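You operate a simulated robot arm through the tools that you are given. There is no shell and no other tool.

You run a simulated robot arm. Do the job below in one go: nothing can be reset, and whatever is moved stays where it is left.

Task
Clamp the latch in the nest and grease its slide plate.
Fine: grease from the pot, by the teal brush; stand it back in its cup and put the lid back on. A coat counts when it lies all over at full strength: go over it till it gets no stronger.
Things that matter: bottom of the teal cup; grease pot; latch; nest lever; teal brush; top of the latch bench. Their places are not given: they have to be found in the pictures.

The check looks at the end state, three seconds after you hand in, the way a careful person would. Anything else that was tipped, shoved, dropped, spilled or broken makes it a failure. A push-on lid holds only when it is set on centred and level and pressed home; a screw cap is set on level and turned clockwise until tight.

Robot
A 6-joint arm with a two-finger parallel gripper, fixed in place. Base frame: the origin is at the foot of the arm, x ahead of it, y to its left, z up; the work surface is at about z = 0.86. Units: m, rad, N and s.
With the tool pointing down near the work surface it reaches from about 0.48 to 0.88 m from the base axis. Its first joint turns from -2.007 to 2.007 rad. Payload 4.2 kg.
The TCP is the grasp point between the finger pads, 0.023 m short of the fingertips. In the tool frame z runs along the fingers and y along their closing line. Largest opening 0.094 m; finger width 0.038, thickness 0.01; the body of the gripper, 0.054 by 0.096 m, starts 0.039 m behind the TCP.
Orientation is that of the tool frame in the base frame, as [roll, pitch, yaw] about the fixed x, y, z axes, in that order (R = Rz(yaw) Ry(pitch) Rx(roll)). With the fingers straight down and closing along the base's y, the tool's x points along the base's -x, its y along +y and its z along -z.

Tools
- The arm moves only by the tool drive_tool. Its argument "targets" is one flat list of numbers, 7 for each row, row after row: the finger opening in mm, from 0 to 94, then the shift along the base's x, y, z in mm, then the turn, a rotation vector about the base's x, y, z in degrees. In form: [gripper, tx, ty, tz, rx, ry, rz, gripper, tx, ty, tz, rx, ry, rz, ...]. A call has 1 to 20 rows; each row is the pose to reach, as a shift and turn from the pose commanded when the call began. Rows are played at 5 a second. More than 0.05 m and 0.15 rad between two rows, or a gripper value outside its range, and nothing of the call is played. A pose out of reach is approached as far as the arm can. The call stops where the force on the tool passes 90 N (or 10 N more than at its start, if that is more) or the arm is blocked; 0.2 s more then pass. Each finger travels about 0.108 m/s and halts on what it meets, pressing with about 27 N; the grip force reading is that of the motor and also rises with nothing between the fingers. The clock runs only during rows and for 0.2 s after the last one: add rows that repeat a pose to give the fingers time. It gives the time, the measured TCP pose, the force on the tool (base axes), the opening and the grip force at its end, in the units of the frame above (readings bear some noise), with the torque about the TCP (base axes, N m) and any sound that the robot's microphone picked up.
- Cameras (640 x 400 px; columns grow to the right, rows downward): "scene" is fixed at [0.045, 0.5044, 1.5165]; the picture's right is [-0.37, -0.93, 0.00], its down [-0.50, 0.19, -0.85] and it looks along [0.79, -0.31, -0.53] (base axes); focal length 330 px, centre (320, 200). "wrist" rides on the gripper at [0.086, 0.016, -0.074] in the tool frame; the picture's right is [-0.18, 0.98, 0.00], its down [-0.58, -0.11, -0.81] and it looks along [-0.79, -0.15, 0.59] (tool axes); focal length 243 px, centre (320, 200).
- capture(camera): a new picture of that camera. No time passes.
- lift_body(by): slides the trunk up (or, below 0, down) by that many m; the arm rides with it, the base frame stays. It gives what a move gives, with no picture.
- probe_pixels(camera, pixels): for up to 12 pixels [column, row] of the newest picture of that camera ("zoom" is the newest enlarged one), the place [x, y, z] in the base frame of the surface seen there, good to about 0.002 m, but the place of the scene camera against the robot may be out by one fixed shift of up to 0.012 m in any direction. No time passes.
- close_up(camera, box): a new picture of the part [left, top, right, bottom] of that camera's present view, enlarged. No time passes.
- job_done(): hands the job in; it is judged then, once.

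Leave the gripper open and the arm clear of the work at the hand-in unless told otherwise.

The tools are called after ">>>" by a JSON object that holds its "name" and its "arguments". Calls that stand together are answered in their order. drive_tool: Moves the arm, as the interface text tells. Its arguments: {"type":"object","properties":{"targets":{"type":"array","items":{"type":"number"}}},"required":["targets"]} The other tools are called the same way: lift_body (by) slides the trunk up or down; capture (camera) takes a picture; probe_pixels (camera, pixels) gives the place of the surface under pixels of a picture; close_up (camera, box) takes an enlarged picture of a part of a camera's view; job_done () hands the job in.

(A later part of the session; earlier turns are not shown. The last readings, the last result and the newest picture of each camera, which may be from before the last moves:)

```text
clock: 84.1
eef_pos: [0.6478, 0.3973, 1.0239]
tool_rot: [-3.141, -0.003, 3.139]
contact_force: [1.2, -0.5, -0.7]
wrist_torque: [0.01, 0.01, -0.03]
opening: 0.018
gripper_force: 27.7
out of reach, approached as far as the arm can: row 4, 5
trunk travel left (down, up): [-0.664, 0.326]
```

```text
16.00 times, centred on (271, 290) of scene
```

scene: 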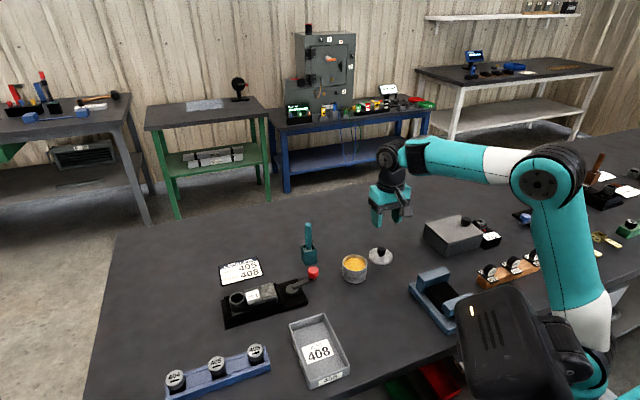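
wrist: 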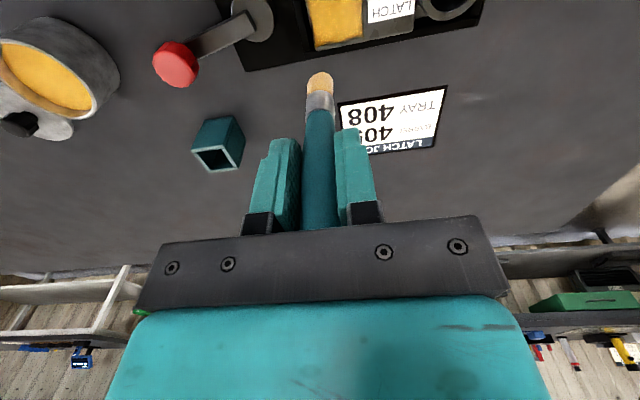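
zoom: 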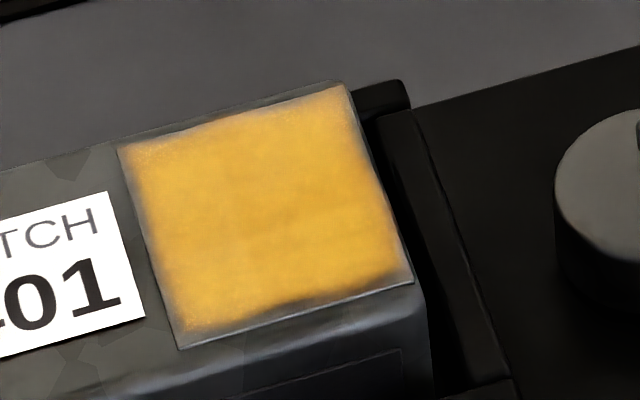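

The middle is now even and strong, but about 2 mm at the edges is still thin. I reload and then run the brush round the perimeter. Back to the pot first.

>>> {"name": "drive_tool", "arguments": {"targets": [8, -16, -26, 2, 0, 0, 0, 8, -20, -62, 14, 0, 0, 0, 8, -22, -98, 32, 0, 0, 0, 8, -24, -132, 48, 0, 0, 0, 8, -26, -166, 66, 0, 0, 0, 8, -28, -198, 84, 0, 0, 0, 8, -30, -220.5, 98, 0, 0, 0, 8, -30, -220.5, 98, 0, 0, 0]}}

>>> {"name": "lift_body", "arguments": {"by": -0.08}}

>>> {"name": "capture", "arguments": {"camera": "wrist"}}

```text
clock: 85.9
eef_pos: [0.6147, 0.178, 1.1205]
tool_rot: [-3.139, -0.002, 3.139]
contact_force: [0.6, -1.0, -0.6]
wrist_torque: [-0.01, 0.0, 0.03]
opening: 0.0176
gripper_force: 26.9
trunk travel left (down, up): [-0.664, 0.326]
```

```text
clock: 87.1
eef_pos: [0.6148, 0.1778, 1.0408]
tool_rot: [-3.141, -0.002, 3.139]
contact_force: [0.8, 0.8, -0.1]
wrist_torque: [0.01, 0.01, 0.04]
opening: 0.0178
gripper_force: 27.3
trunk travel left (down, up): [-0.584, 0.406]
```

```text
taken
```

wrist: 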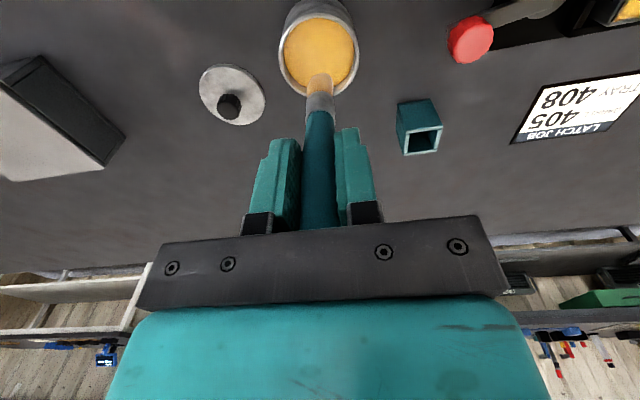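

I'm over the pot (x 3 mm short, which I correct). I dip again.

>>> {"name": "drive_tool", "arguments": {"targets": [8, 3, 0, -20, 0, 0, 0, 8, 3, 0, -40, 0, 0, 0, 8, 3, 0, -50, 0, 0, 0, 8, 3, 0, -53, 0, 0, 0, 8, 9, 0, -53, 0, 0, 0, 8, 3, 6, -53, 0, 0, 0, 8, -3, 0, -53, 0, 0, 0, 8, 3, -6, -53, 0, 0, 0, 8, 3, 0, -53, 0, 0, 0, 8, 3, 0, -35, 0, 0, 0, 8, 3, 0, -15, 0, 0, 0, 8, 3, 0, 0, 0, 0, 0, 8, 3, 0, 0, 0, 0, 0]}}

>>> {"name": "lift_body", "arguments": {"by": 0.11}}

>>> {"name": "close_up", "arguments": {"camera": "scene", "box": [310, 150, 410, 290]}}

```text
clock: 89.9
eef_pos: [0.6172, 0.1784, 1.0405]
tool_rot: [-3.14, 0.0, 3.139]
contact_force: [0.1, 0.1, -0.2]
wrist_torque: [-0.03, -0.01, 0.0]
opening: 0.0181
gripper_force: 27.3
trunk travel left (down, up): [-0.584, 0.406]
```

```text
clock: 91.3
eef_pos: [0.6172, 0.1785, 1.151]
tool_rot: [-3.14, -0.001, 3.139]
contact_force: [-0.2, 0.3, -0.9]
wrist_torque: [0.0, 0.02, -0.01]
opening: 0.0182
gripper_force: 26.7
trunk travel left (down, up): [-0.694, 0.296]
```

```text
2.86 times, centred on (360, 220) of scene
```

zoom: 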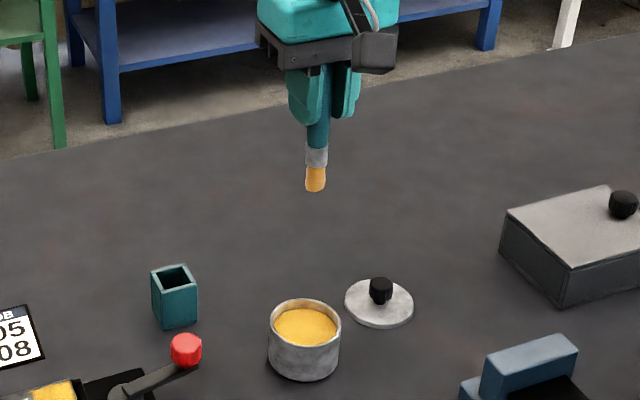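

Loaded. Now to above the plate.

>>> {"name": "drive_tool", "arguments": {"targets": [8, 0, 34, -16, 0, 0, 0, 8, -1, 68, -34, 0, 0, 0, 8, -1, 102, -52, 0, 0, 0, 8, -2, 136, -72, 0, 0, 0, 8, -3, 170, -92, 0, 0, 0, 8, -3.5, 204, -112, 0, 0, 0, 8, -3.5, 235.5, -131, 0, 0, 0, 8, -3.5, 235.5, -131, 0, 0, 0]}}

>>> {"name": "close_up", "arguments": {"camera": "wrist", "box": [270, 0, 450, 110]}}

```text
clock: 93.1
eef_pos: [0.6162, 0.4151, 1.0175]
tool_rot: [-3.14, -0.001, 3.139]
contact_force: [0.7, -0.5, -0.6]
wrist_torque: [0.02, -0.01, -0.03]
opening: 0.0179
gripper_force: 27.1
trunk travel left (down, up): [-0.694, 0.296]
```

```text
3.56 times, centred on (360, 55) of wrist
```

zoom: 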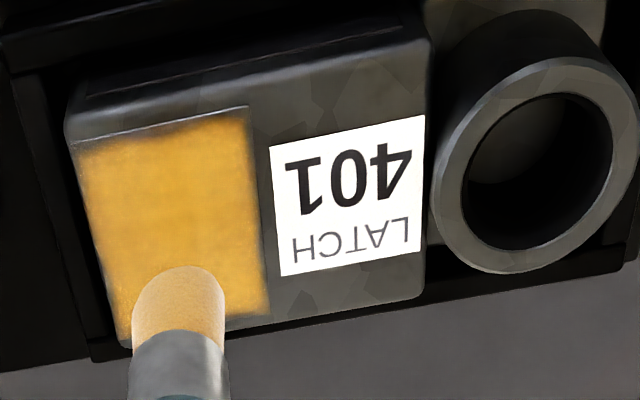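

A margin of about 2.5 mm at the inner (−x) edge and 1–2 mm at the label side are thin. I run the brush round the perimeter with its centre about 2 mm inside the edges.

>>> {"name": "drive_tool", "arguments": {"targets": [8, -19, -15, -15, 0, 0, 0, 8, -19, -15, -26, 0, 0, 0, 8, -19, -15, -29, 0, 0, 0, 8, -19, -8, -29, 0, 0, 0, 8, -19, 0, -29, 0, 0, 0, 8, -19, 8, -29, 0, 0, 0, 8, -19, 15, -29, 0, 0, 0, 8, -10, 15, -29, 0, 0, 0, 8, 0, 15, -29, 0, 0, 0, 8, 10, 15, -29, 0, 0, 0, 8, 19, 15, -29, 0, 0, 0, 8, 19, 8, -29, 0, 0, 0, 8, 19, 0, -29, 0, 0, 0, 8, 19, -8, -29, 0, 0, 0, 8, 19, -15, -29, 0, 0, 0, 8, 10, -15, -29, 0, 0, 0, 8, 0, -15, -29, 0, 0, 0, 8, -10, -15, -29, 0, 0, 0, 8, -19, -15, -29, 0, 0, 0]}}

>>> {"name": "close_up", "arguments": {"camera": "scene", "box": [250, 270, 290, 302]}}

>>> {"name": "close_up", "arguments": {"camera": "wrist", "box": [270, 20, 450, 130]}}

```text
clock: 97.1
eef_pos: [0.5968, 0.3983, 0.9912]
tool_rot: [-3.138, -0.002, 3.14]
contact_force: [0.8, -0.2, -0.8]
wrist_torque: [0.02, 0.0, 0.01]
opening: 0.0181
gripper_force: 26.7
out of reach, approached as far as the arm can: row 11
trunk travel left (down, up): [-0.694, 0.296]
```

```text
12.50 times, centred on (270, 286) of scene
```

zoom: 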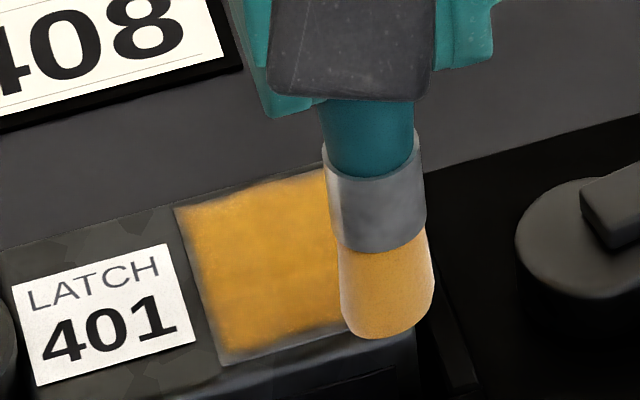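

```text
3.56 times, centred on (360, 75) of wrist
```

zoom: 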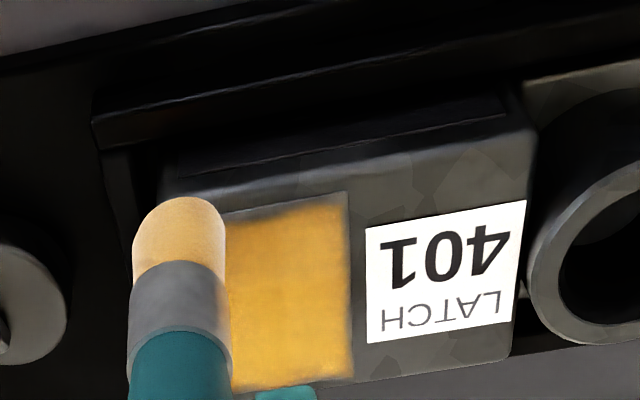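

The force reads zero here, so the bristles aren't touching; the dip pushed the brush up a little. I lower in 1 mm steps until contact.

>>> {"name": "drive_tool", "arguments": {"targets": [8, 0, 0, -1, 0, 0, 0, 8, 0, 0, -1, 0, 0, 0]}}

>>> {"name": "drive_tool", "arguments": {"targets": [8, 0, 0, -1, 0, 0, 0, 8, 0, 0, -1, 0, 0, 0]}}

```text
clock: 97.7
eef_pos: [0.5958, 0.4001, 0.9906]
tool_rot: [3.141, 0.0, 3.14]
contact_force: [1.1, -0.9, 4.6]
wrist_torque: [-0.05, -0.07, -0.02]
opening: 0.0182
gripper_force: 26.5
trunk travel left (down, up): [-0.694, 0.296]
```

```text
clock: 98.3
eef_pos: [0.5959, 0.3998, 0.9908]
tool_rot: [-3.14, -0.001, 3.139]
contact_force: [0.6, -1.8, 14.0]
wrist_torque: [-0.15, -0.2, -0.01]
opening: 0.0182
gripper_force: 26.7
trunk travel left (down, up): [-0.694, 0.296]
```

Contact at 14 N now. I repeat the perimeter at this height, starting from this corner.

>>> {"name": "drive_tool", "arguments": {"targets": [8, -0.5, 7, 0, 0, 0, 0, 8, -0.5, 15, 0, 0, 0, 0, 8, -0.5, 23, 0, 0, 0, 0, 8, -0.5, 30, 0, 0, 0, 0, 8, 9, 30, 0, 0, 0, 0, 8, 19, 30, 0, 0, 0, 0, 8, 29, 30, 0, 0, 0, 0, 8, 37, 30, 0, 0, 0, 0, 8, 38, 23, 0, 0, 0, 0, 8, 38, 15, 0, 0, 0, 0, 8, 38, 7, 0, 0, 0, 0, 8, 38, 0, 0, 0, 0, 0, 8, 29, 0, 0, 0, 0, 0, 8, 19, 0, 0, 0, 0, 0, 8, 9, 0, 0, 0, 0, 0, 8, 0, 0, 0, 0, 0, 0, 8, 0, 0, 0, 0, 0, 0]}}

>>> {"name": "close_up", "arguments": {"camera": "scene", "box": [250, 270, 290, 302]}}

>>> {"name": "close_up", "arguments": {"camera": "wrist", "box": [270, 20, 450, 130]}}

```text
clock: 101.9
eef_pos: [0.5948, 0.3988, 0.9876]
tool_rot: [-3.139, -0.002, 3.139]
contact_force: [0.2, 0.5, -0.9]
wrist_torque: [0.02, 0.01, 0.02]
opening: 0.0181
gripper_force: 26.7
out of reach, approached as far as the arm can: row 8
trunk travel left (down, up): [-0.694, 0.296]
```

```text
12.50 times, centred on (270, 286) of scene
```

zoom: 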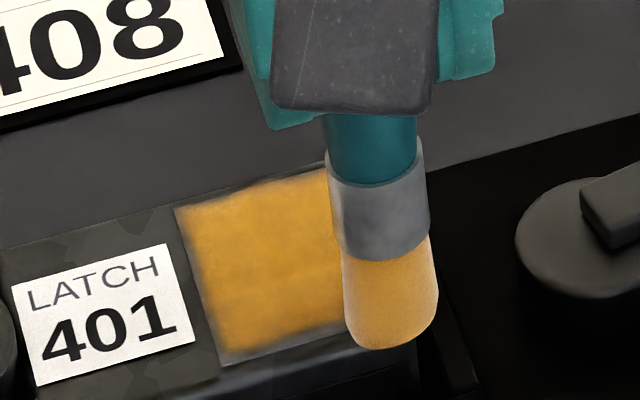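

```text
3.56 times, centred on (360, 75) of wrist
```

zoom: 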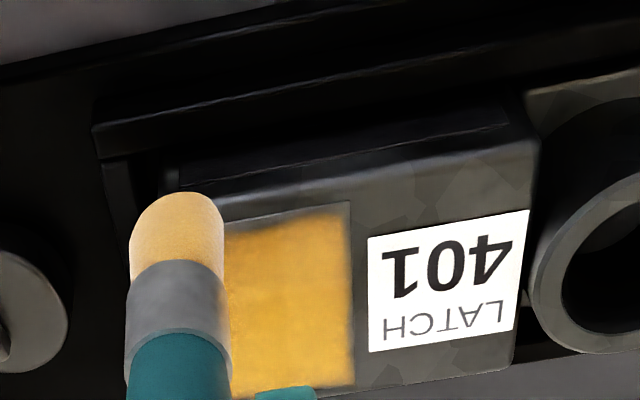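

The force is again zero: the brush creeps up in the grip as it strokes. I lift away to see the coat fully.

>>> {"name": "drive_tool", "arguments": {"targets": [8, 0, 0, 10, 0, 0, 0, 8, 10, 0, 25, 0, 0, 0, 8, 35, 0, 34, 0, 0, 0, 8, 50, 0, 34, 0, 0, 0, 8, 50, 0, 34, 0, 0, 0]}}

>>> {"name": "close_up", "arguments": {"camera": "wrist", "box": [290, 0, 430, 60]}}

>>> {"name": "close_up", "arguments": {"camera": "scene", "box": [256, 278, 286, 302]}}

>>> {"name": "capture", "arguments": {"camera": "wrist"}}

```text
clock: 103.1
eef_pos: [0.6445, 0.3991, 1.0237]
tool_rot: [-3.14, -0.003, 3.139]
contact_force: [0.8, 0.1, -0.9]
wrist_torque: [0.01, -0.01, -0.02]
opening: 0.018
gripper_force: 26.8
trunk travel left (down, up): [-0.694, 0.296]
```

```text
4.57 times, centred on (360, 30) of wrist
```

zoom: 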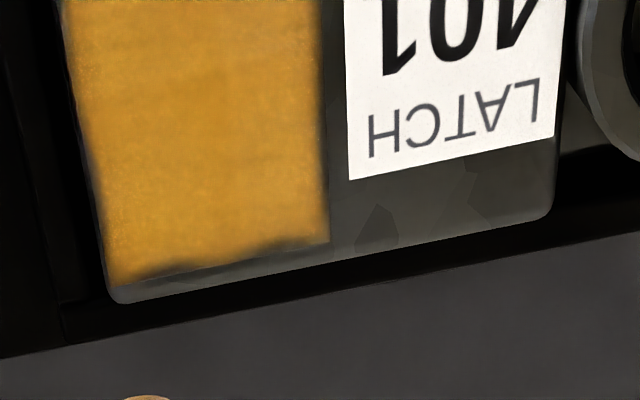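

```text
16.00 times, centred on (271, 290) of scene
```

zoom: 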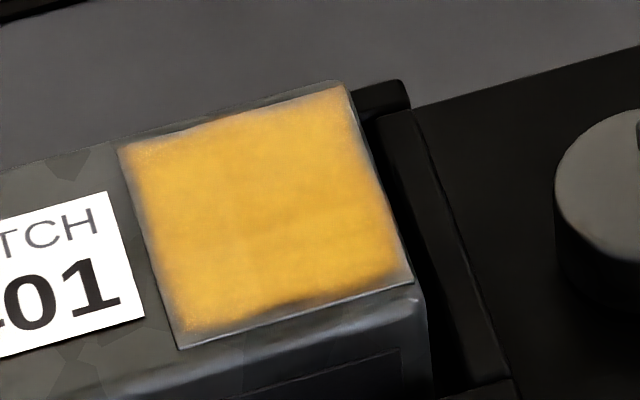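

```text
taken
```

wrist: 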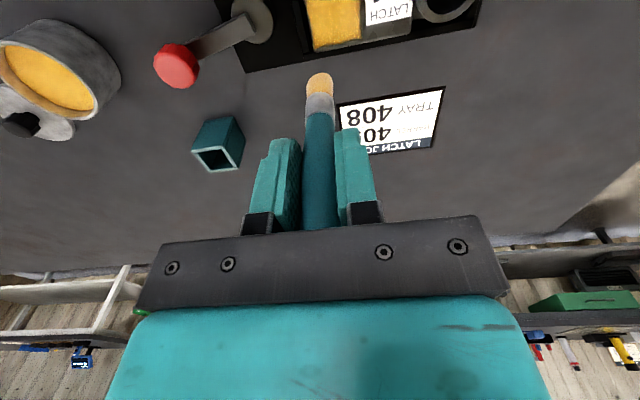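

The coat is even, and its ragged border looks identical to before, so it may be at full strength. To be sure, I reload once more, pressing the brush firmly up in the grip so it stops creeping, and do another full pass with real contact. Back to the pot.

>>> {"name": "drive_tool", "arguments": {"targets": [8, -14, -26, 6, 0, 0, 0, 8, -18, -60, 22, 0, 0, 0, 8, -20, -94, 40, 0, 0, 0, 8, -22, -128, 60, 0, 0, 0, 8, -24, -162, 82, 0, 0, 0, 8, -25, -194, 104, 0, 0, 0, 8, -27, -222, 126, 0, 0, 0, 8, -27, -222, 126, 0, 0, 0]}}

>>> {"name": "lift_body", "arguments": {"by": -0.11}}

>>> {"name": "close_up", "arguments": {"camera": "scene", "box": [310, 190, 410, 290]}}

```text
clock: 104.9
eef_pos: [0.6188, 0.1766, 1.1479]
tool_rot: [-3.141, -0.001, 3.14]
contact_force: [0.6, 0.2, -0.5]
wrist_torque: [-0.01, -0.01, -0.01]
opening: 0.0179
gripper_force: 26.8
trunk travel left (down, up): [-0.694, 0.296]
```

```text
clock: 106.3
eef_pos: [0.6196, 0.1764, 1.0382]
tool_rot: [-3.14, -0.001, 3.14]
contact_force: [-0.3, -0.2, -0.2]
wrist_torque: [0.0, -0.02, -0.03]
opening: 0.0182
gripper_force: 27.1
trunk travel left (down, up): [-0.584, 0.406]
```

```text
4.00 times, centred on (360, 240) of scene
```

zoom: 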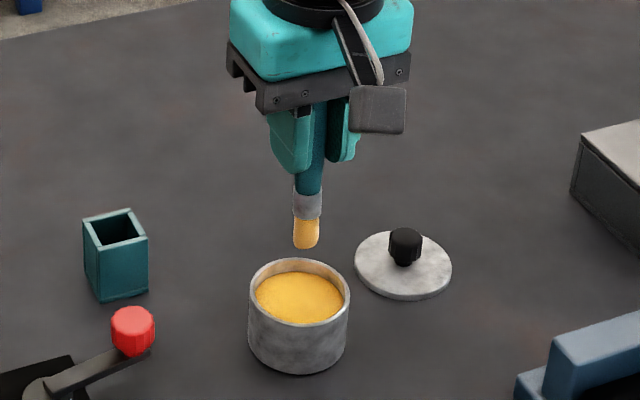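

The tip offset is now about 87 mm. I dip to −58 mm, pressing gently so the handle seats back in the grip.

>>> {"name": "drive_tool", "arguments": {"targets": [8, -1, 0, -20, 0, 0, 0, 8, -1, 0, -40, 0, 0, 0, 8, -1, 0, -50, 0, 0, 0, 8, -1, 0, -54, 0, 0, 0, 8, -1, 0, -56, 0, 0, 0, 8, -1, 0, -58, 0, 0, 0, 8, -1, 0, -58, 0, 0, 0]}}

```text
clock: 107.9
eef_pos: [0.6176, 0.1766, 0.9823]
tool_rot: [3.141, 0.0, 3.14]
contact_force: [0.4, 1.3, 25.0]
wrist_torque: [0.12, -0.2, -0.02]
opening: 0.0182
gripper_force: 26.5
trunk travel left (down, up): [-0.584, 0.406]
```

25 N now. A small swirl and 2 mm deeper, then up.

>>> {"name": "drive_tool", "arguments": {"targets": [8, 0, 0, -2, 0, 0, 0, 8, 5, 0, -2, 0, 0, 0, 8, 0, 5, -2, 0, 0, 0, 8, -5, 0, -2, 0, 0, 0, 8, 0, -5, -2, 0, 0, 0, 8, 0, 0, -2, 0, 0, 0, 8, 0, 0, -2, 0, 0, 0]}}

>>> {"name": "drive_tool", "arguments": {"targets": [8, 0, 0, 20, 0, 0, 0, 8, 0, 0, 40, 0, 0, 0, 8, 0, 0, 60, 0, 0, 0, 8, 0, 0, 60, 0, 0, 0]}}

>>> {"name": "close_up", "arguments": {"camera": "scene", "box": [310, 190, 410, 290]}}

>>> {"name": "capture", "arguments": {"camera": "wrist"}}

```text
clock: 109.5
eef_pos: [0.6161, 0.1757, 0.9801]
tool_rot: [-3.14, 0.0, 3.139]
contact_force: [-9.1, -1.2, 39.4]
wrist_torque: [-0.08, 0.48, -0.03]
opening: 0.018
gripper_force: 26.7
trunk travel left (down, up): [-0.584, 0.406]
```

```text
clock: 110.5
eef_pos: [0.6197, 0.177, 1.0376]
tool_rot: [-3.139, -0.005, 3.14]
contact_force: [0.2, 0.5, -1.2]
wrist_torque: [0.01, 0.02, 0.03]
opening: 0.018
gripper_force: 26.9
trunk travel left (down, up): [-0.584, 0.406]
```

```text
4.00 times, centred on (360, 240) of scene
```

zoom: 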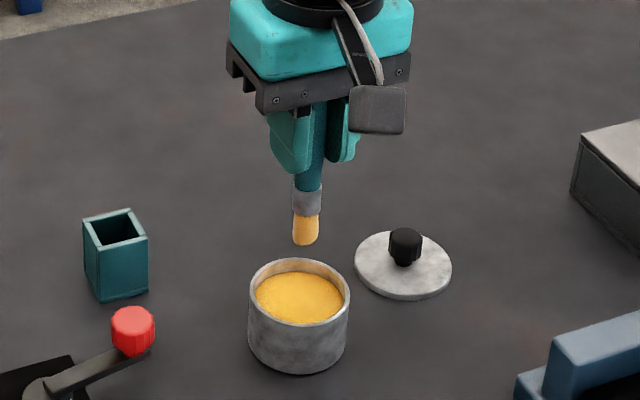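

```text
taken
```

wrist: 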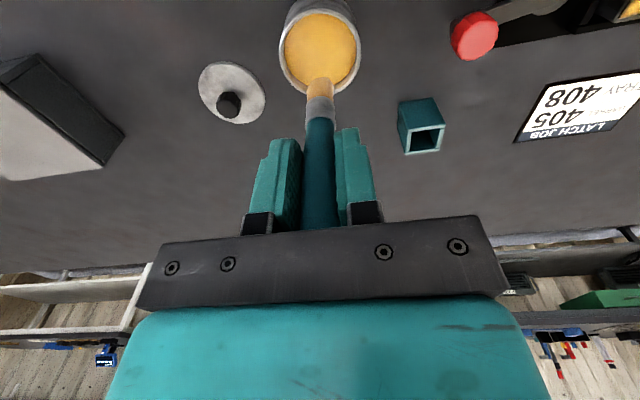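

Loaded, tip offset now about 84.5 mm. Back to the plate.

>>> {"name": "lift_body", "arguments": {"by": 0.11}}

>>> {"name": "drive_tool", "arguments": {"targets": [8, 0, 34, -16, 0, 0, 0, 8, -1, 68, -34, 0, 0, 0, 8, -1, 102, -52, 0, 0, 0, 8, -2, 136, -72, 0, 0, 0, 8, -3, 170, -92, 0, 0, 0, 8, -3.5, 204, -110, 0, 0, 0, 8, -4, 236.7, -128, 0, 0, 0, 8, -4, 236.7, -128, 0, 0, 0]}}

>>> {"name": "drive_tool", "arguments": {"targets": [8, -10, -8, -20, 0, 0, 0, 8, -15, -12, -32, 0, 0, 0, 8, -15, -12, -35, 0, 0, 0, 8, -15, -12, -35, 0, 0, 0]}}

```text
clock: 111.9
eef_pos: [0.6183, 0.1764, 1.1481]
tool_rot: [-3.139, -0.002, 3.14]
contact_force: [-0.4, -0.8, -0.6]
wrist_torque: [-0.01, 0.03, -0.04]
opening: 0.0181
gripper_force: 27.5
trunk travel left (down, up): [-0.694, 0.296]
```

```text
clock: 113.7
eef_pos: [0.6123, 0.4153, 1.0201]
tool_rot: [3.141, 0.0, 3.14]
contact_force: [0.3, -0.1, -0.9]
wrist_torque: [0.02, 0.0, -0.04]
opening: 0.018
gripper_force: 26.7
trunk travel left (down, up): [-0.694, 0.296]
```

```text
clock: 114.7
eef_pos: [0.5989, 0.402, 0.9866]
tool_rot: [-3.139, -0.003, 3.14]
contact_force: [-0.3, -0.1, -0.6]
wrist_torque: [0.03, 0.0, -0.01]
opening: 0.0182
gripper_force: 27.1
trunk travel left (down, up): [-0.694, 0.296]
```

Not touching yet. I lower 1 mm at a time.

>>> {"name": "drive_tool", "arguments": {"targets": [8, 0, 0, -1, 0, 0, 0, 8, 0, 0, -2, 0, 0, 0, 8, 0, 0, -2, 0, 0, 0]}}

```text
clock: 115.5
eef_pos: [0.599, 0.4022, 0.9849]
tool_rot: [-3.141, -0.001, 3.139]
contact_force: [0.7, -1.4, 11.6]
wrist_torque: [-0.1, -0.12, 0.01]
opening: 0.0178
gripper_force: 27.2
trunk travel left (down, up): [-0.694, 0.296]
```

Contact at 11.6 N. I press 1 mm more and do a full pass out to the edges in lanes along x.

>>> {"name": "drive_tool", "arguments": {"targets": [8, -3, -2, -1, 0, 0, 0, 8, 8, -2, -1, 0, 0, 0, 8, 19, -2, -1, 0, 0, 0, 8, 32, -2, -1, 0, 0, 0, 8, 32, 5, -1, 0, 0, 0, 8, 19, 5, -1, 0, 0, 0, 8, 8, 5, -1, 0, 0, 0, 8, -3, 5, -1, 0, 0, 0, 8, -3, 12, -1, 0, 0, 0, 8, 8, 12, -1, 0, 0, 0, 8, 19, 12, -1, 0, 0, 0, 8, 32, 12, -1, 0, 0, 0, 8, 32, 19, -1, 0, 0, 0, 8, 19, 19, -1, 0, 0, 0, 8, 8, 19, -1, 0, 0, 0, 8, -3, 19, -1, 0, 0, 0]}}

>>> {"name": "drive_tool", "arguments": {"targets": [8, 0, 7, -0.5, 0, 0, 0, 8, 11, 7, -0.5, 0, 0, 0, 8, 22, 7, -0.5, 0, 0, 0, 8, 33, 7, -0.5, 0, 0, 0, 8, 34, 0, -0.5, 0, 0, 0, 8, 34, -10, -0.5, 0, 0, 0, 8, 34, -20, -0.5, 0, 0, 0, 8, 26, -20, -0.5, 0, 0, 0, 8, 26, -7, -0.5, 0, 0, 0, 8, 26, 6, -0.5, 0, 0, 0, 8, 18, 6, -0.5, 0, 0, 0, 8, 18, -7, -0.5, 0, 0, 0, 8, 18, -20, -0.5, 0, 0, 0, 8, 10, -20, -0.5, 0, 0, 0, 8, 10, -7, -0.5, 0, 0, 0, 8, 10, 6, -0.5, 0, 0, 0, 8, 0, 6, -0.5, 0, 0, 0, 8, 0, -7, -0.5, 0, 0, 0, 8, 0, -20, -0.5, 0, 0, 0]}}

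>>> {"name": "drive_tool", "arguments": {"targets": [8, 0, 0, 10, 0, 0, 0, 8, 10, 0, 25, 0, 0, 0, 8, 35, 0, 36, 0, 0, 0, 8, 48, 0, 38, 0, 0, 0, 8, 48, 0, 38, 0, 0, 0]}}

>>> {"name": "close_up", "arguments": {"camera": "wrist", "box": [290, 0, 430, 60]}}

>>> {"name": "close_up", "arguments": {"camera": "scene", "box": [256, 278, 286, 302]}}

```text
clock: 118.9
eef_pos: [0.5985, 0.4211, 0.9841]
tool_rot: [3.137, 0.003, 3.14]
contact_force: [9.2, 0.1, 31.0]
wrist_torque: [-0.18, -0.91, 0.01]
opening: 0.0182
gripper_force: 27.1
trunk travel left (down, up): [-0.694, 0.296]
```

```text
clock: 122.9
eef_pos: [0.5954, 0.4025, 0.9845]
tool_rot: [3.139, 0.0, 3.138]
contact_force: [-1.7, 9.1, 26.4]
wrist_torque: [0.79, 0.02, 0.09]
opening: 0.0178
gripper_force: 27.4
trunk travel left (down, up): [-0.694, 0.296]
```

```text
clock: 124.1
eef_pos: [0.6426, 0.4014, 1.0197]
tool_rot: [-3.14, -0.002, 3.14]
contact_force: [0.1, -0.3, -1.0]
wrist_torque: [0.0, 0.02, -0.04]
opening: 0.0178
gripper_force: 26.9
trunk travel left (down, up): [-0.694, 0.296]
```

```text
4.57 times, centred on (360, 30) of wrist
```

zoom: 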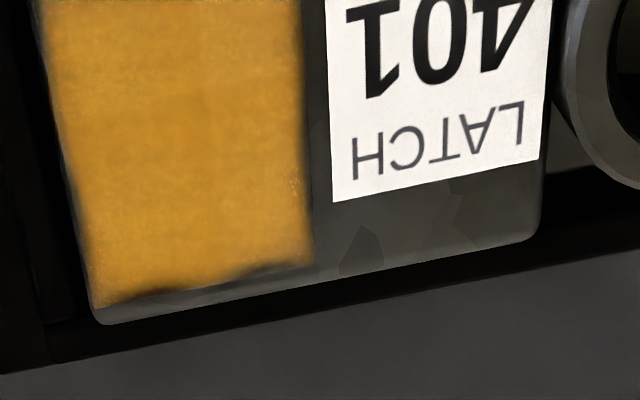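

```text
16.00 times, centred on (271, 290) of scene
```

zoom: 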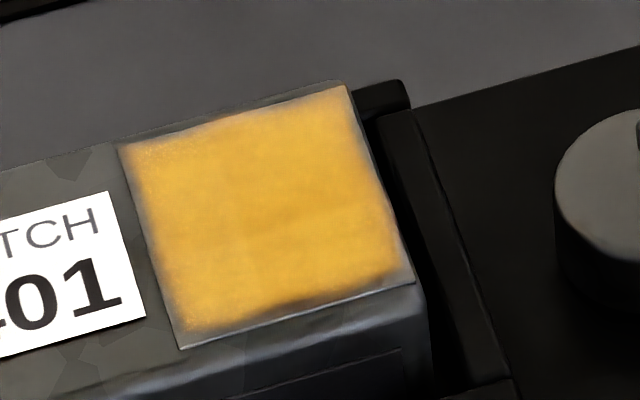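

The border pattern and strength are unchanged even after a pass at 26–31 N, so the coat is at full strength all over. Now the brush goes back: I raise the trunk 0.04 m and move above the cup.

>>> {"name": "lift_body", "arguments": {"by": 0.04}}

>>> {"name": "drive_tool", "arguments": {"targets": [8, 5, -34, 0, 0, 0, 0, 8, 25, -66, 0, 0, 0, 0, 8, 45, -96, 0, 0, 0, 0, 8, 65, -120, -5, 0, 0, 0, 8, 75.5, -131, -15, 0, 0, 0, 8, 75.5, -131, -15, 0, 0, 0]}}

>>> {"name": "capture", "arguments": {"camera": "wrist"}}

>>> {"name": "close_up", "arguments": {"camera": "scene", "box": [265, 170, 355, 280]}}

```text
clock: 125.0
eef_pos: [0.644, 0.4015, 1.0595]
tool_rot: [-3.139, -0.003, 3.139]
contact_force: [0.0, 0.2, -1.0]
wrist_torque: [0.01, -0.01, 0.01]
opening: 0.0178
gripper_force: 27.2
trunk travel left (down, up): [-0.734, 0.256]
```

```text
clock: 126.4
eef_pos: [0.7198, 0.2713, 1.0455]
tool_rot: [-3.14, -0.002, 3.139]
contact_force: [0.5, 0.3, -0.6]
wrist_torque: [0.01, 0.0, 0.02]
opening: 0.0177
gripper_force: 26.3
trunk travel left (down, up): [-0.734, 0.256]
```

```text
taken
```

wrist: 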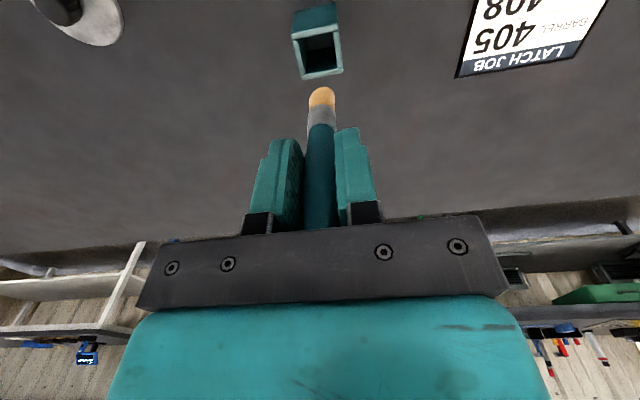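

```text
3.64 times, centred on (310, 225) of scene
```

zoom: 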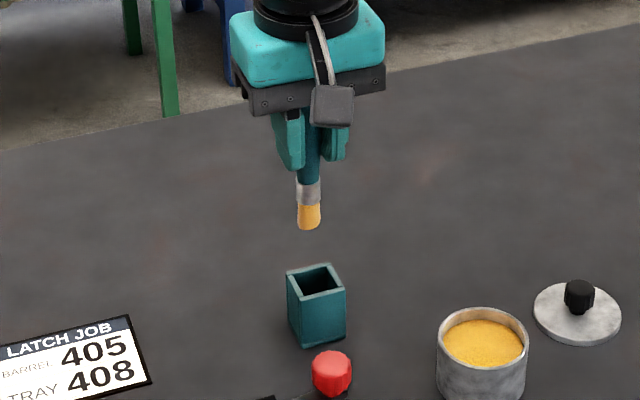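

I probe the bristle tip and handle for tilt, plus the cup rim corners in this wrist view.

>>> {"name": "probe_pixels", "arguments": {"camera": "wrist", "pixels": [[322, 92], [315, 98], [331, 98], [321, 115], [320, 140], [295, 43], [337, 31], [303, 77], [342, 71], [320, 60], [325, 45]]}}

```text
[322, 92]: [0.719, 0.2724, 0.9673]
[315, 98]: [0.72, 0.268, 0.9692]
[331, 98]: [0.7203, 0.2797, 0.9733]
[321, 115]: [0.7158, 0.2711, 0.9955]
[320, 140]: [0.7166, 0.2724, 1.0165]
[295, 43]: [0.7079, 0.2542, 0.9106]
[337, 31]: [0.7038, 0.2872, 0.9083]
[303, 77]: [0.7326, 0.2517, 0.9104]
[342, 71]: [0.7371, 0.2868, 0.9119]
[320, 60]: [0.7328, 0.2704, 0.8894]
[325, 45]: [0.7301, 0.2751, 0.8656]
```

The brush has shifted about 6.5 mm in +x along the finger pads (handle front now x 0.7166, it was 0.709). That explains the bare strip on the −x side: the brush never reached it. I go back and cover that strip with the TCP shifted accordingly.

>>> {"name": "drive_tool", "arguments": {"targets": [8, -22, 24, 0, 0, 0, 0, 8, -46, 50, 0, 0, 0, 0, 8, -70, 76, 0, 0, 0, 0, 8, -95, 102, 0, 0, 0, 0, 8, -116, 120, -10, 0, 0, 0, 8, -122, 130, -25, 0, 0, 0, 8, -122, 130, -25, 0, 0, 0]}}

>>> {"name": "close_up", "arguments": {"camera": "wrist", "box": [270, 0, 450, 110]}}

>>> {"name": "close_up", "arguments": {"camera": "scene", "box": [235, 220, 315, 310]}}

```text
clock: 128.0
eef_pos: [0.5986, 0.4007, 1.0189]
tool_rot: [-3.141, -0.002, 3.14]
contact_force: [0.7, -0.3, -0.7]
wrist_torque: [0.07, -0.03, -0.02]
opening: 0.0181
gripper_force: 27.0
trunk travel left (down, up): [-0.734, 0.256]
```

```text
3.56 times, centred on (360, 55) of wrist
```

zoom: 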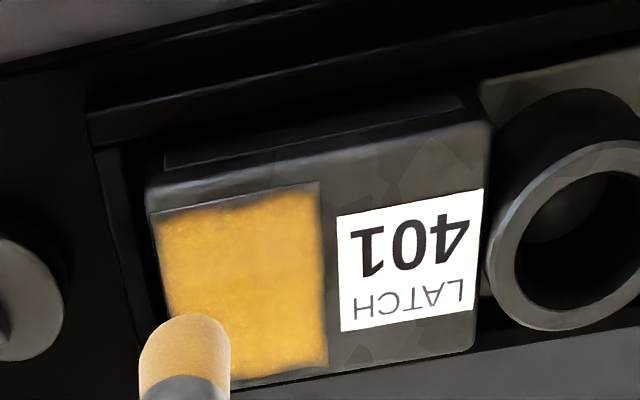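

```text
4.44 times, centred on (275, 265) of scene
```

zoom: 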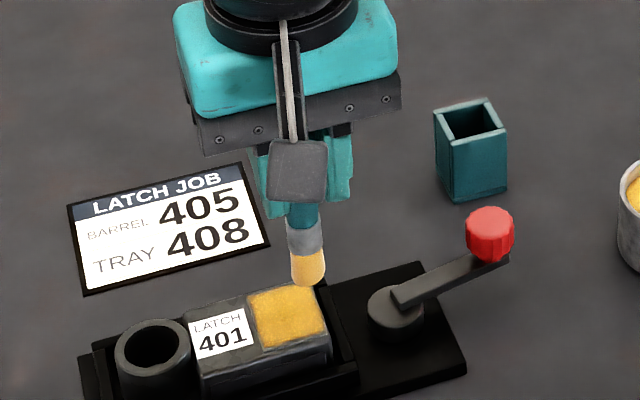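

The bare strip is along the top edge in this view. I position the brush over it (TCP 8 mm further in −x) and lower to contact.

>>> {"name": "drive_tool", "arguments": {"targets": [8, -8, 0, -12, 0, 0, 0, 8, -8, 0, -25, 0, 0, 0, 8, -8, 0, -32, 0, 0, 0, 8, -8, 0, -35, 0, 0, 0, 8, -8, 0, -35, 0, 0, 0]}}

>>> {"name": "close_up", "arguments": {"camera": "wrist", "box": [270, 20, 450, 130]}}

```text
clock: 129.2
eef_pos: [0.5901, 0.402, 0.9866]
tool_rot: [3.141, -0.003, 3.139]
contact_force: [0.3, -1.1, 4.4]
wrist_torque: [-0.1, 0.0, 0.0]
opening: 0.0179
gripper_force: 26.7
trunk travel left (down, up): [-0.734, 0.256]
```

```text
3.56 times, centred on (360, 75) of wrist
```

zoom: 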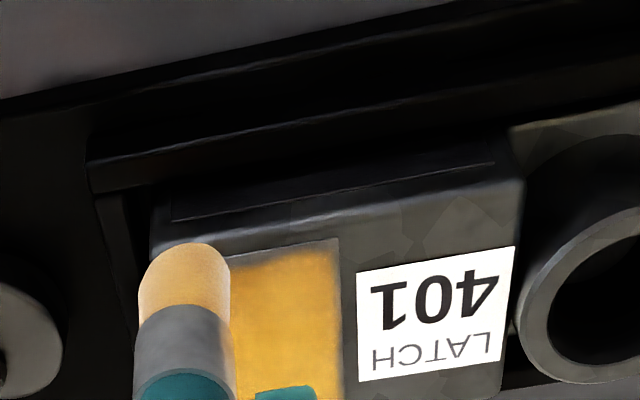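

Light contact. I press 1.5 mm more and stroke along y several times at x offsets −1, +2 and +5 mm.

>>> {"name": "drive_tool", "arguments": {"targets": [8, -1, -1, -1.5, 0, 0, 0, 8, -1, 8, -1.5, 0, 0, 0, 8, -1, 17, -1.5, 0, 0, 0, 8, -1, 26, -1.5, 0, 0, 0, 8, 2, 26, -1.5, 0, 0, 0, 8, 2, 17, -1.5, 0, 0, 0, 8, 2, 8, -1.5, 0, 0, 0, 8, 2, -1, -1.5, 0, 0, 0, 8, 5, -1, -1.5, 0, 0, 0, 8, 5, 8, -1.5, 0, 0, 0, 8, 5, 17, -1.5, 0, 0, 0, 8, 5, 26, -1.5, 0, 0, 0, 8, -1, 26, -1.5, 0, 0, 0, 8, -1, 17, -1.5, 0, 0, 0, 8, -1, 8, -1.5, 0, 0, 0, 8, -1, -1, -1.5, 0, 0, 0, 8, -1, -1, -1.5, 0, 0, 0]}}

>>> {"name": "drive_tool", "arguments": {"targets": [8, 0, 0, 10, 0, 0, 0, 8, 10, 0, 25, 0, 0, 0, 8, 30, 0, 36, 0, 0, 0, 8, 48, 0, 38, 0, 0, 0, 8, 48, 0, 38, 0, 0, 0]}}

>>> {"name": "close_up", "arguments": {"camera": "scene", "box": [256, 278, 286, 302]}}

>>> {"name": "capture", "arguments": {"camera": "wrist"}}

```text
clock: 132.8
eef_pos: [0.5883, 0.4006, 0.9848]
tool_rot: [-3.14, 0.0, 3.142]
contact_force: [0.9, 8.1, 20.9]
wrist_torque: [0.59, -0.27, 0.05]
opening: 0.0182
gripper_force: 27.4
trunk travel left (down, up): [-0.734, 0.256]
```

```text
clock: 134.0
eef_pos: [0.6364, 0.3989, 1.0217]
tool_rot: [-3.14, -0.001, 3.14]
contact_force: [-0.1, 0.0, 0.3]
wrist_torque: [-0.02, 0.03, 0.02]
opening: 0.018
gripper_force: 26.2
trunk travel left (down, up): [-0.734, 0.256]
```

```text
16.00 times, centred on (271, 290) of scene
```

zoom: 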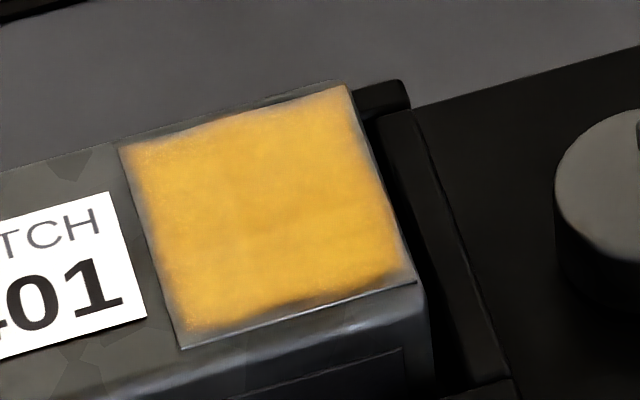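

```text
taken
```

wrist: 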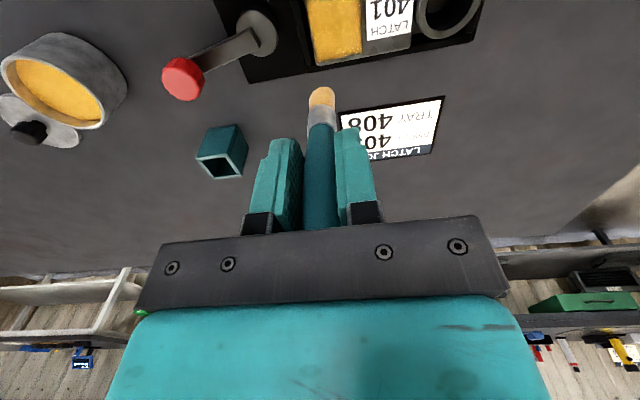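

The border outline is unchanged even directly under the brush at 21 N, so that ragged edge is just how the coat is drawn. I check the coat from the wrist and the brush colour up close.

>>> {"name": "close_up", "arguments": {"camera": "wrist", "box": [290, 0, 430, 85]}}

>>> {"name": "close_up", "arguments": {"camera": "scene", "box": [235, 220, 315, 310]}}

```text
4.57 times, centred on (360, 42) of wrist
```

zoom: 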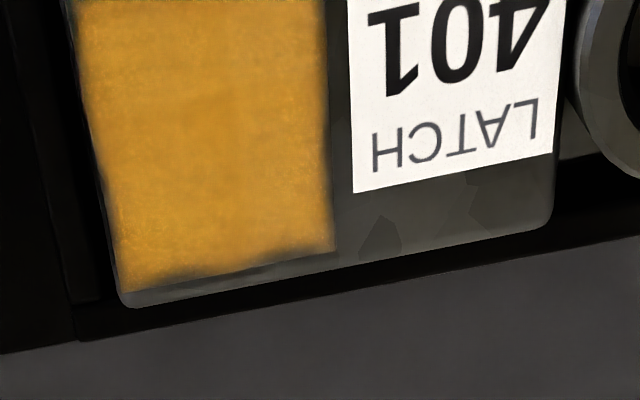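

```text
4.44 times, centred on (275, 265) of scene
```

zoom: 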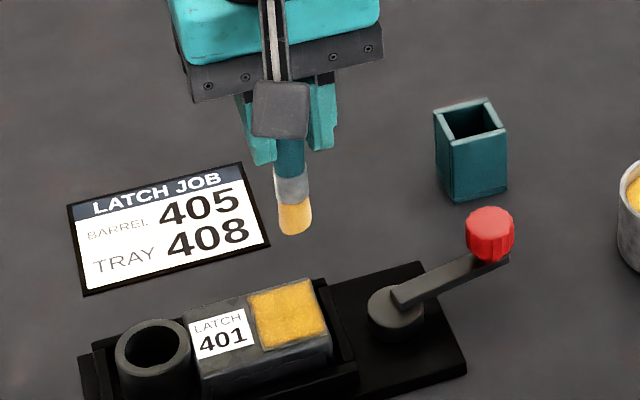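

The coat is even and strong. Now I return the brush: above the cup with the TCP at x≈0.712 to compensate for the 6.5 mm shift.

>>> {"name": "drive_tool", "arguments": {"targets": [8, 6, -28, 10, 0, 0, 0, 8, 22, -56, 25, 0, 0, 0, 8, 40, -84, 27, 0, 0, 0, 8, 58, -108, 27, 0, 0, 0, 8, 75.5, -128.8, 25, 0, 0, 0, 8, 75.5, -128.8, 25, 0, 0, 0]}}

>>> {"name": "capture", "arguments": {"camera": "wrist"}}

>>> {"name": "close_up", "arguments": {"camera": "scene", "box": [275, 180, 345, 270]}}

```text
clock: 135.4
eef_pos: [0.7134, 0.2716, 1.0464]
tool_rot: [-3.14, -0.002, 3.141]
contact_force: [-0.3, 0.4, 0.7]
wrist_torque: [-0.01, 0.0, -0.02]
opening: 0.018
gripper_force: 27.3
trunk travel left (down, up): [-0.734, 0.256]
```

```text
taken
```

wrist: 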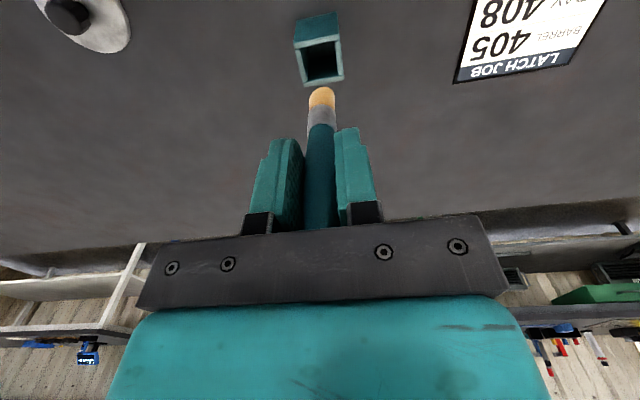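

```text
4.44 times, centred on (310, 225) of scene
```

zoom: 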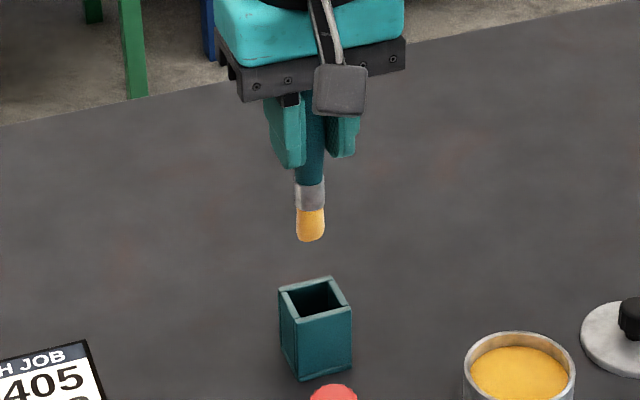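

>>> {"name": "probe_pixels", "arguments": {"camera": "wrist", "pixels": [[322, 92], [315, 98], [330, 98], [321, 112], [320, 135], [320, 155], [296, 45], [338, 38], [302, 84], [341, 78]]}}

>>> {"name": "probe_pixels", "arguments": {"camera": "zoom", "pixels": [[310, 235], [310, 220], [310, 195], [312, 165], [298, 225], [323, 222], [280, 291], [332, 278], [301, 320], [350, 305]]}}

```text
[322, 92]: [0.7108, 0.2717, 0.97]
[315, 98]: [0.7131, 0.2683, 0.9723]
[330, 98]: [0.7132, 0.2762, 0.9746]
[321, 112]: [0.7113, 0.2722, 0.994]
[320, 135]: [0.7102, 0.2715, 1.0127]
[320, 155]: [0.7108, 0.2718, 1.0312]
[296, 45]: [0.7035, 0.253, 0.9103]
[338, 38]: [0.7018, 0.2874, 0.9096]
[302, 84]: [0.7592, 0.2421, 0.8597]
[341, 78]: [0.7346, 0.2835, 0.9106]
```

```text
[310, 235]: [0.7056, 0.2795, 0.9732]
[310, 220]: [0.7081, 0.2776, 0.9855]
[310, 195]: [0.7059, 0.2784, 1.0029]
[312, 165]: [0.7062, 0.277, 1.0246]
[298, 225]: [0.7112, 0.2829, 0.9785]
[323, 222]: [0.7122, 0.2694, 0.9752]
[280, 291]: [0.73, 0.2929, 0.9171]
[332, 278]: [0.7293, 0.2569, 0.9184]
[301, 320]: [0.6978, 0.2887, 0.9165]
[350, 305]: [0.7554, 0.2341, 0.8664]
```

The brush is centred over the cup within 1–2 mm (brush ≈(0.7195,0.272), cup (0.7185,0.2702)). I correct by (−1,−1) mm and lower in.

>>> {"name": "drive_tool", "arguments": {"targets": [8, -1, -1.3, -15, 0, 0, 0, 8, -1, -1.3, -32, 0, 0, 0, 8, -1, -1.3, -48, 0, 0, 0, 8, -1, -1.3, -60, 0, 0, 0, 8, -1, -1.3, -72, 0, 0, 0, 8, -1, -1.3, -82, 0, 0, 0, 8, -1, -1.3, -88, 0, 0, 0, 8, -1, -1.3, -88, 0, 0, 0]}}

>>> {"name": "close_up", "arguments": {"camera": "scene", "box": [275, 190, 345, 280]}}

>>> {"name": "capture", "arguments": {"camera": "wrist"}}

```text
clock: 137.2
eef_pos: [0.7121, 0.2691, 0.9606]
tool_rot: [-3.14, -0.003, 3.14]
contact_force: [-0.8, 0.2, 0.5]
wrist_torque: [0.0, -0.01, 0.0]
opening: 0.0181
gripper_force: 27.5
trunk travel left (down, up): [-0.734, 0.256]
```

```text
4.44 times, centred on (310, 235) of scene
```

zoom: 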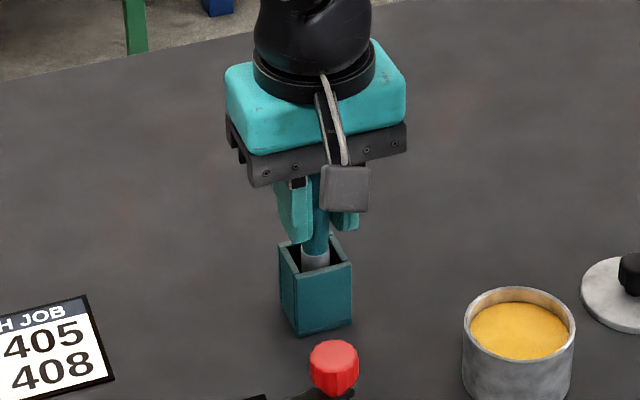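

```text
taken
```

wrist: 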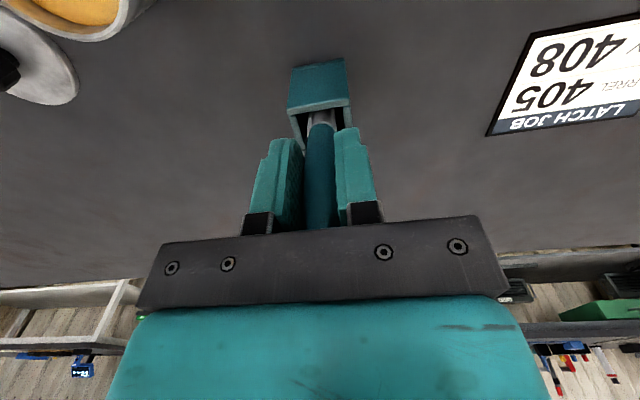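

It's inside the cup, well centred. I lower slowly to the cup bottom.

>>> {"name": "drive_tool", "arguments": {"targets": [8, 0, 0, -2, 0, 0, 0, 8, 0, 0, -4, 0, 0, 0, 8, 0, 0, -6, 0, 0, 0, 8, 0, 0, -6, 0, 0, 0]}}

```text
clock: 138.2
eef_pos: [0.7109, 0.2697, 0.9542]
tool_rot: [-3.139, -0.001, 3.14]
contact_force: [-0.1, 0.1, -0.8]
wrist_torque: [-0.01, 0.02, 0.02]
opening: 0.018
gripper_force: 26.9
trunk travel left (down, up): [-0.734, 0.256]
```

>>> {"name": "drive_tool", "arguments": {"targets": [8, 0, 0, -1, 0, 0, 0, 8, 0, 0, -2, 0, 0, 0, 8, 0, 0, -3, 0, 0, 0, 8, 0, 0, -3, 0, 0, 0]}}

```text
clock: 139.2
eef_pos: [0.7101, 0.2702, 0.951]
tool_rot: [-3.139, -0.003, 3.139]
contact_force: [0.9, -0.4, 3.9]
wrist_torque: [-0.02, -0.12, -0.03]
opening: 0.0177
gripper_force: 26.9
trunk travel left (down, up): [-0.734, 0.256]
```

Bottomed at 4 N. I release the brush and rise straight up.

>>> {"name": "drive_tool", "arguments": {"targets": [25, 0, 0, 0, 0, 0, 0, 45, 0, 0, 0, 0, 0, 0, 45, 0, 0, 0, 0, 0, 0, 45, 0, 0, 25, 0, 0, 0, 45, 0, 0, 55, 0, 0, 0, 45, 0, 0, 90, 0, 0, 0, 45, 0, 0, 90, 0, 0, 0]}}

>>> {"name": "capture", "arguments": {"camera": "wrist"}}

>>> {"name": "close_up", "arguments": {"camera": "scene", "box": [275, 190, 345, 280]}}

```text
clock: 140.8
eef_pos: [0.7104, 0.2694, 1.0413]
tool_rot: [-3.14, -0.001, 3.139]
contact_force: [0.3, -0.4, 0.0]
wrist_torque: [0.0, -0.05, -0.01]
opening: 0.045
gripper_force: 0.1
trunk travel left (down, up): [-0.734, 0.256]
```

```text
taken
```

wrist: 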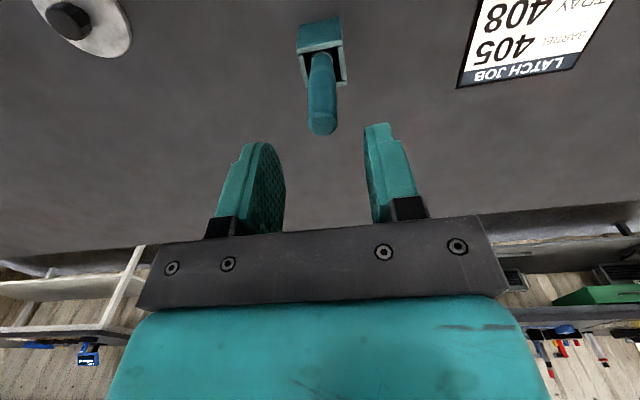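

```text
4.44 times, centred on (310, 235) of scene
```

zoom: 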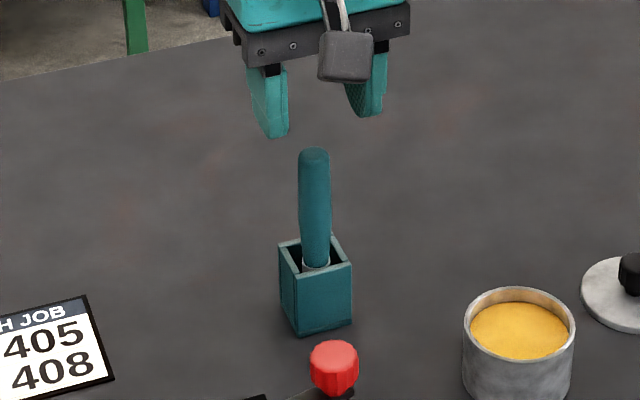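

The brush stands upright in its cup. Now the lid: I move above it at (0.655,0.070) and then lower the trunk by 0.21 m.

>>> {"name": "drive_tool", "arguments": {"targets": [50, -6, -10, 25, 0, 0, 0, 50, -14, -40, 50, 0, 0, 0, 50, -22, -72, 75, 0, 0, 0, 50, -30, -104, 100, 0, 0, 0, 50, -38, -136, 122, 0, 0, 0, 50, -47, -168, 142, 0, 0, 0, 50, -56, -199.5, 158, 0, 0, 0, 50, -56, -199.5, 158, 0, 0, 0]}}

>>> {"name": "lift_body", "arguments": {"by": -0.21}}

>>> {"name": "capture", "arguments": {"camera": "wrist"}}

>>> {"name": "capture", "arguments": {"camera": "scene"}}

```text
clock: 142.6
eef_pos: [0.6556, 0.0713, 1.1981]
tool_rot: [-3.141, -0.002, 3.141]
contact_force: [1.0, 0.0, 0.1]
wrist_torque: [0.0, -0.01, 0.0]
opening: 0.0501
gripper_force: 0.0
trunk travel left (down, up): [-0.734, 0.256]
```

```text
clock: 144.8
eef_pos: [0.655, 0.0712, 0.9885]
tool_rot: [-3.139, -0.003, 3.14]
contact_force: [-0.7, -0.9, -0.5]
wrist_torque: [0.02, 0.03, -0.01]
opening: 0.0498
gripper_force: 0.0
trunk travel left (down, up): [-0.524, 0.466]
```

```text
taken
```

wrist: 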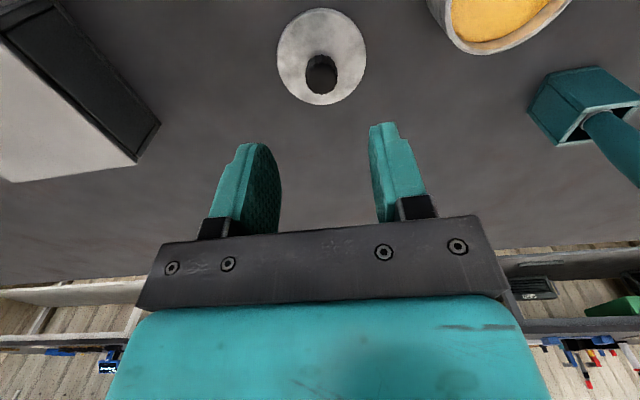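

```text
taken
```

scene: 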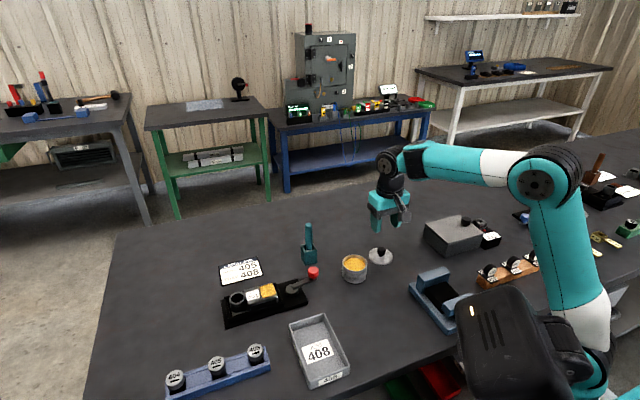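

I probe the lid's knob and rim, and the pot rim, for their exact centres.

>>> {"name": "probe_pixels", "arguments": {"camera": "wrist", "pixels": [[321, 78], [321, 90], [309, 80], [334, 80], [279, 60], [365, 58], [322, 12], [490, 50], [455, 30], [535, 35]]}}

```text
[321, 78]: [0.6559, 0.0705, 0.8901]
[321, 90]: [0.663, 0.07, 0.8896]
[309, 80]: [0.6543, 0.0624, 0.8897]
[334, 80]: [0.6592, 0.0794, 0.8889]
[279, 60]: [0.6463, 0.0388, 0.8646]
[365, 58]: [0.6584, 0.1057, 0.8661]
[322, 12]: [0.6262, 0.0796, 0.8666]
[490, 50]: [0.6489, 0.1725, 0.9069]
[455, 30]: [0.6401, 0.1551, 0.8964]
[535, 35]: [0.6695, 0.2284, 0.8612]
```

The lid's knob is centred at (0.656,0.0705), as I left it. I descend to z 0.895 and grip.

>>> {"name": "drive_tool", "arguments": {"targets": [50, 0.5, -0.3, -30, 0, 0, 0, 50, 0.5, -0.3, -60, 0, 0, 0, 50, 0.5, -0.3, -80, 0, 0, 0, 50, 0.5, -0.3, -93, 0, 0, 0, 50, 0.5, -0.3, -93, 0, 0, 0, 30, 0.5, -0.3, -93, 0, 0, 0, 10, 0.5, -0.3, -93, 0, 0, 0, 10, 0.5, -0.3, -93, 0, 0, 0, 10, 0.5, -0.3, -93, 0, 0, 0]}}

```text
clock: 146.8
eef_pos: [0.658, 0.0728, 0.8953]
tool_rot: [-3.14, -0.002, 3.139]
contact_force: [0.2, 0.3, 0.2]
wrist_torque: [-0.03, 0.02, 0.01]
opening: 0.0228
gripper_force: 27.5
trunk travel left (down, up): [-0.524, 0.466]
```

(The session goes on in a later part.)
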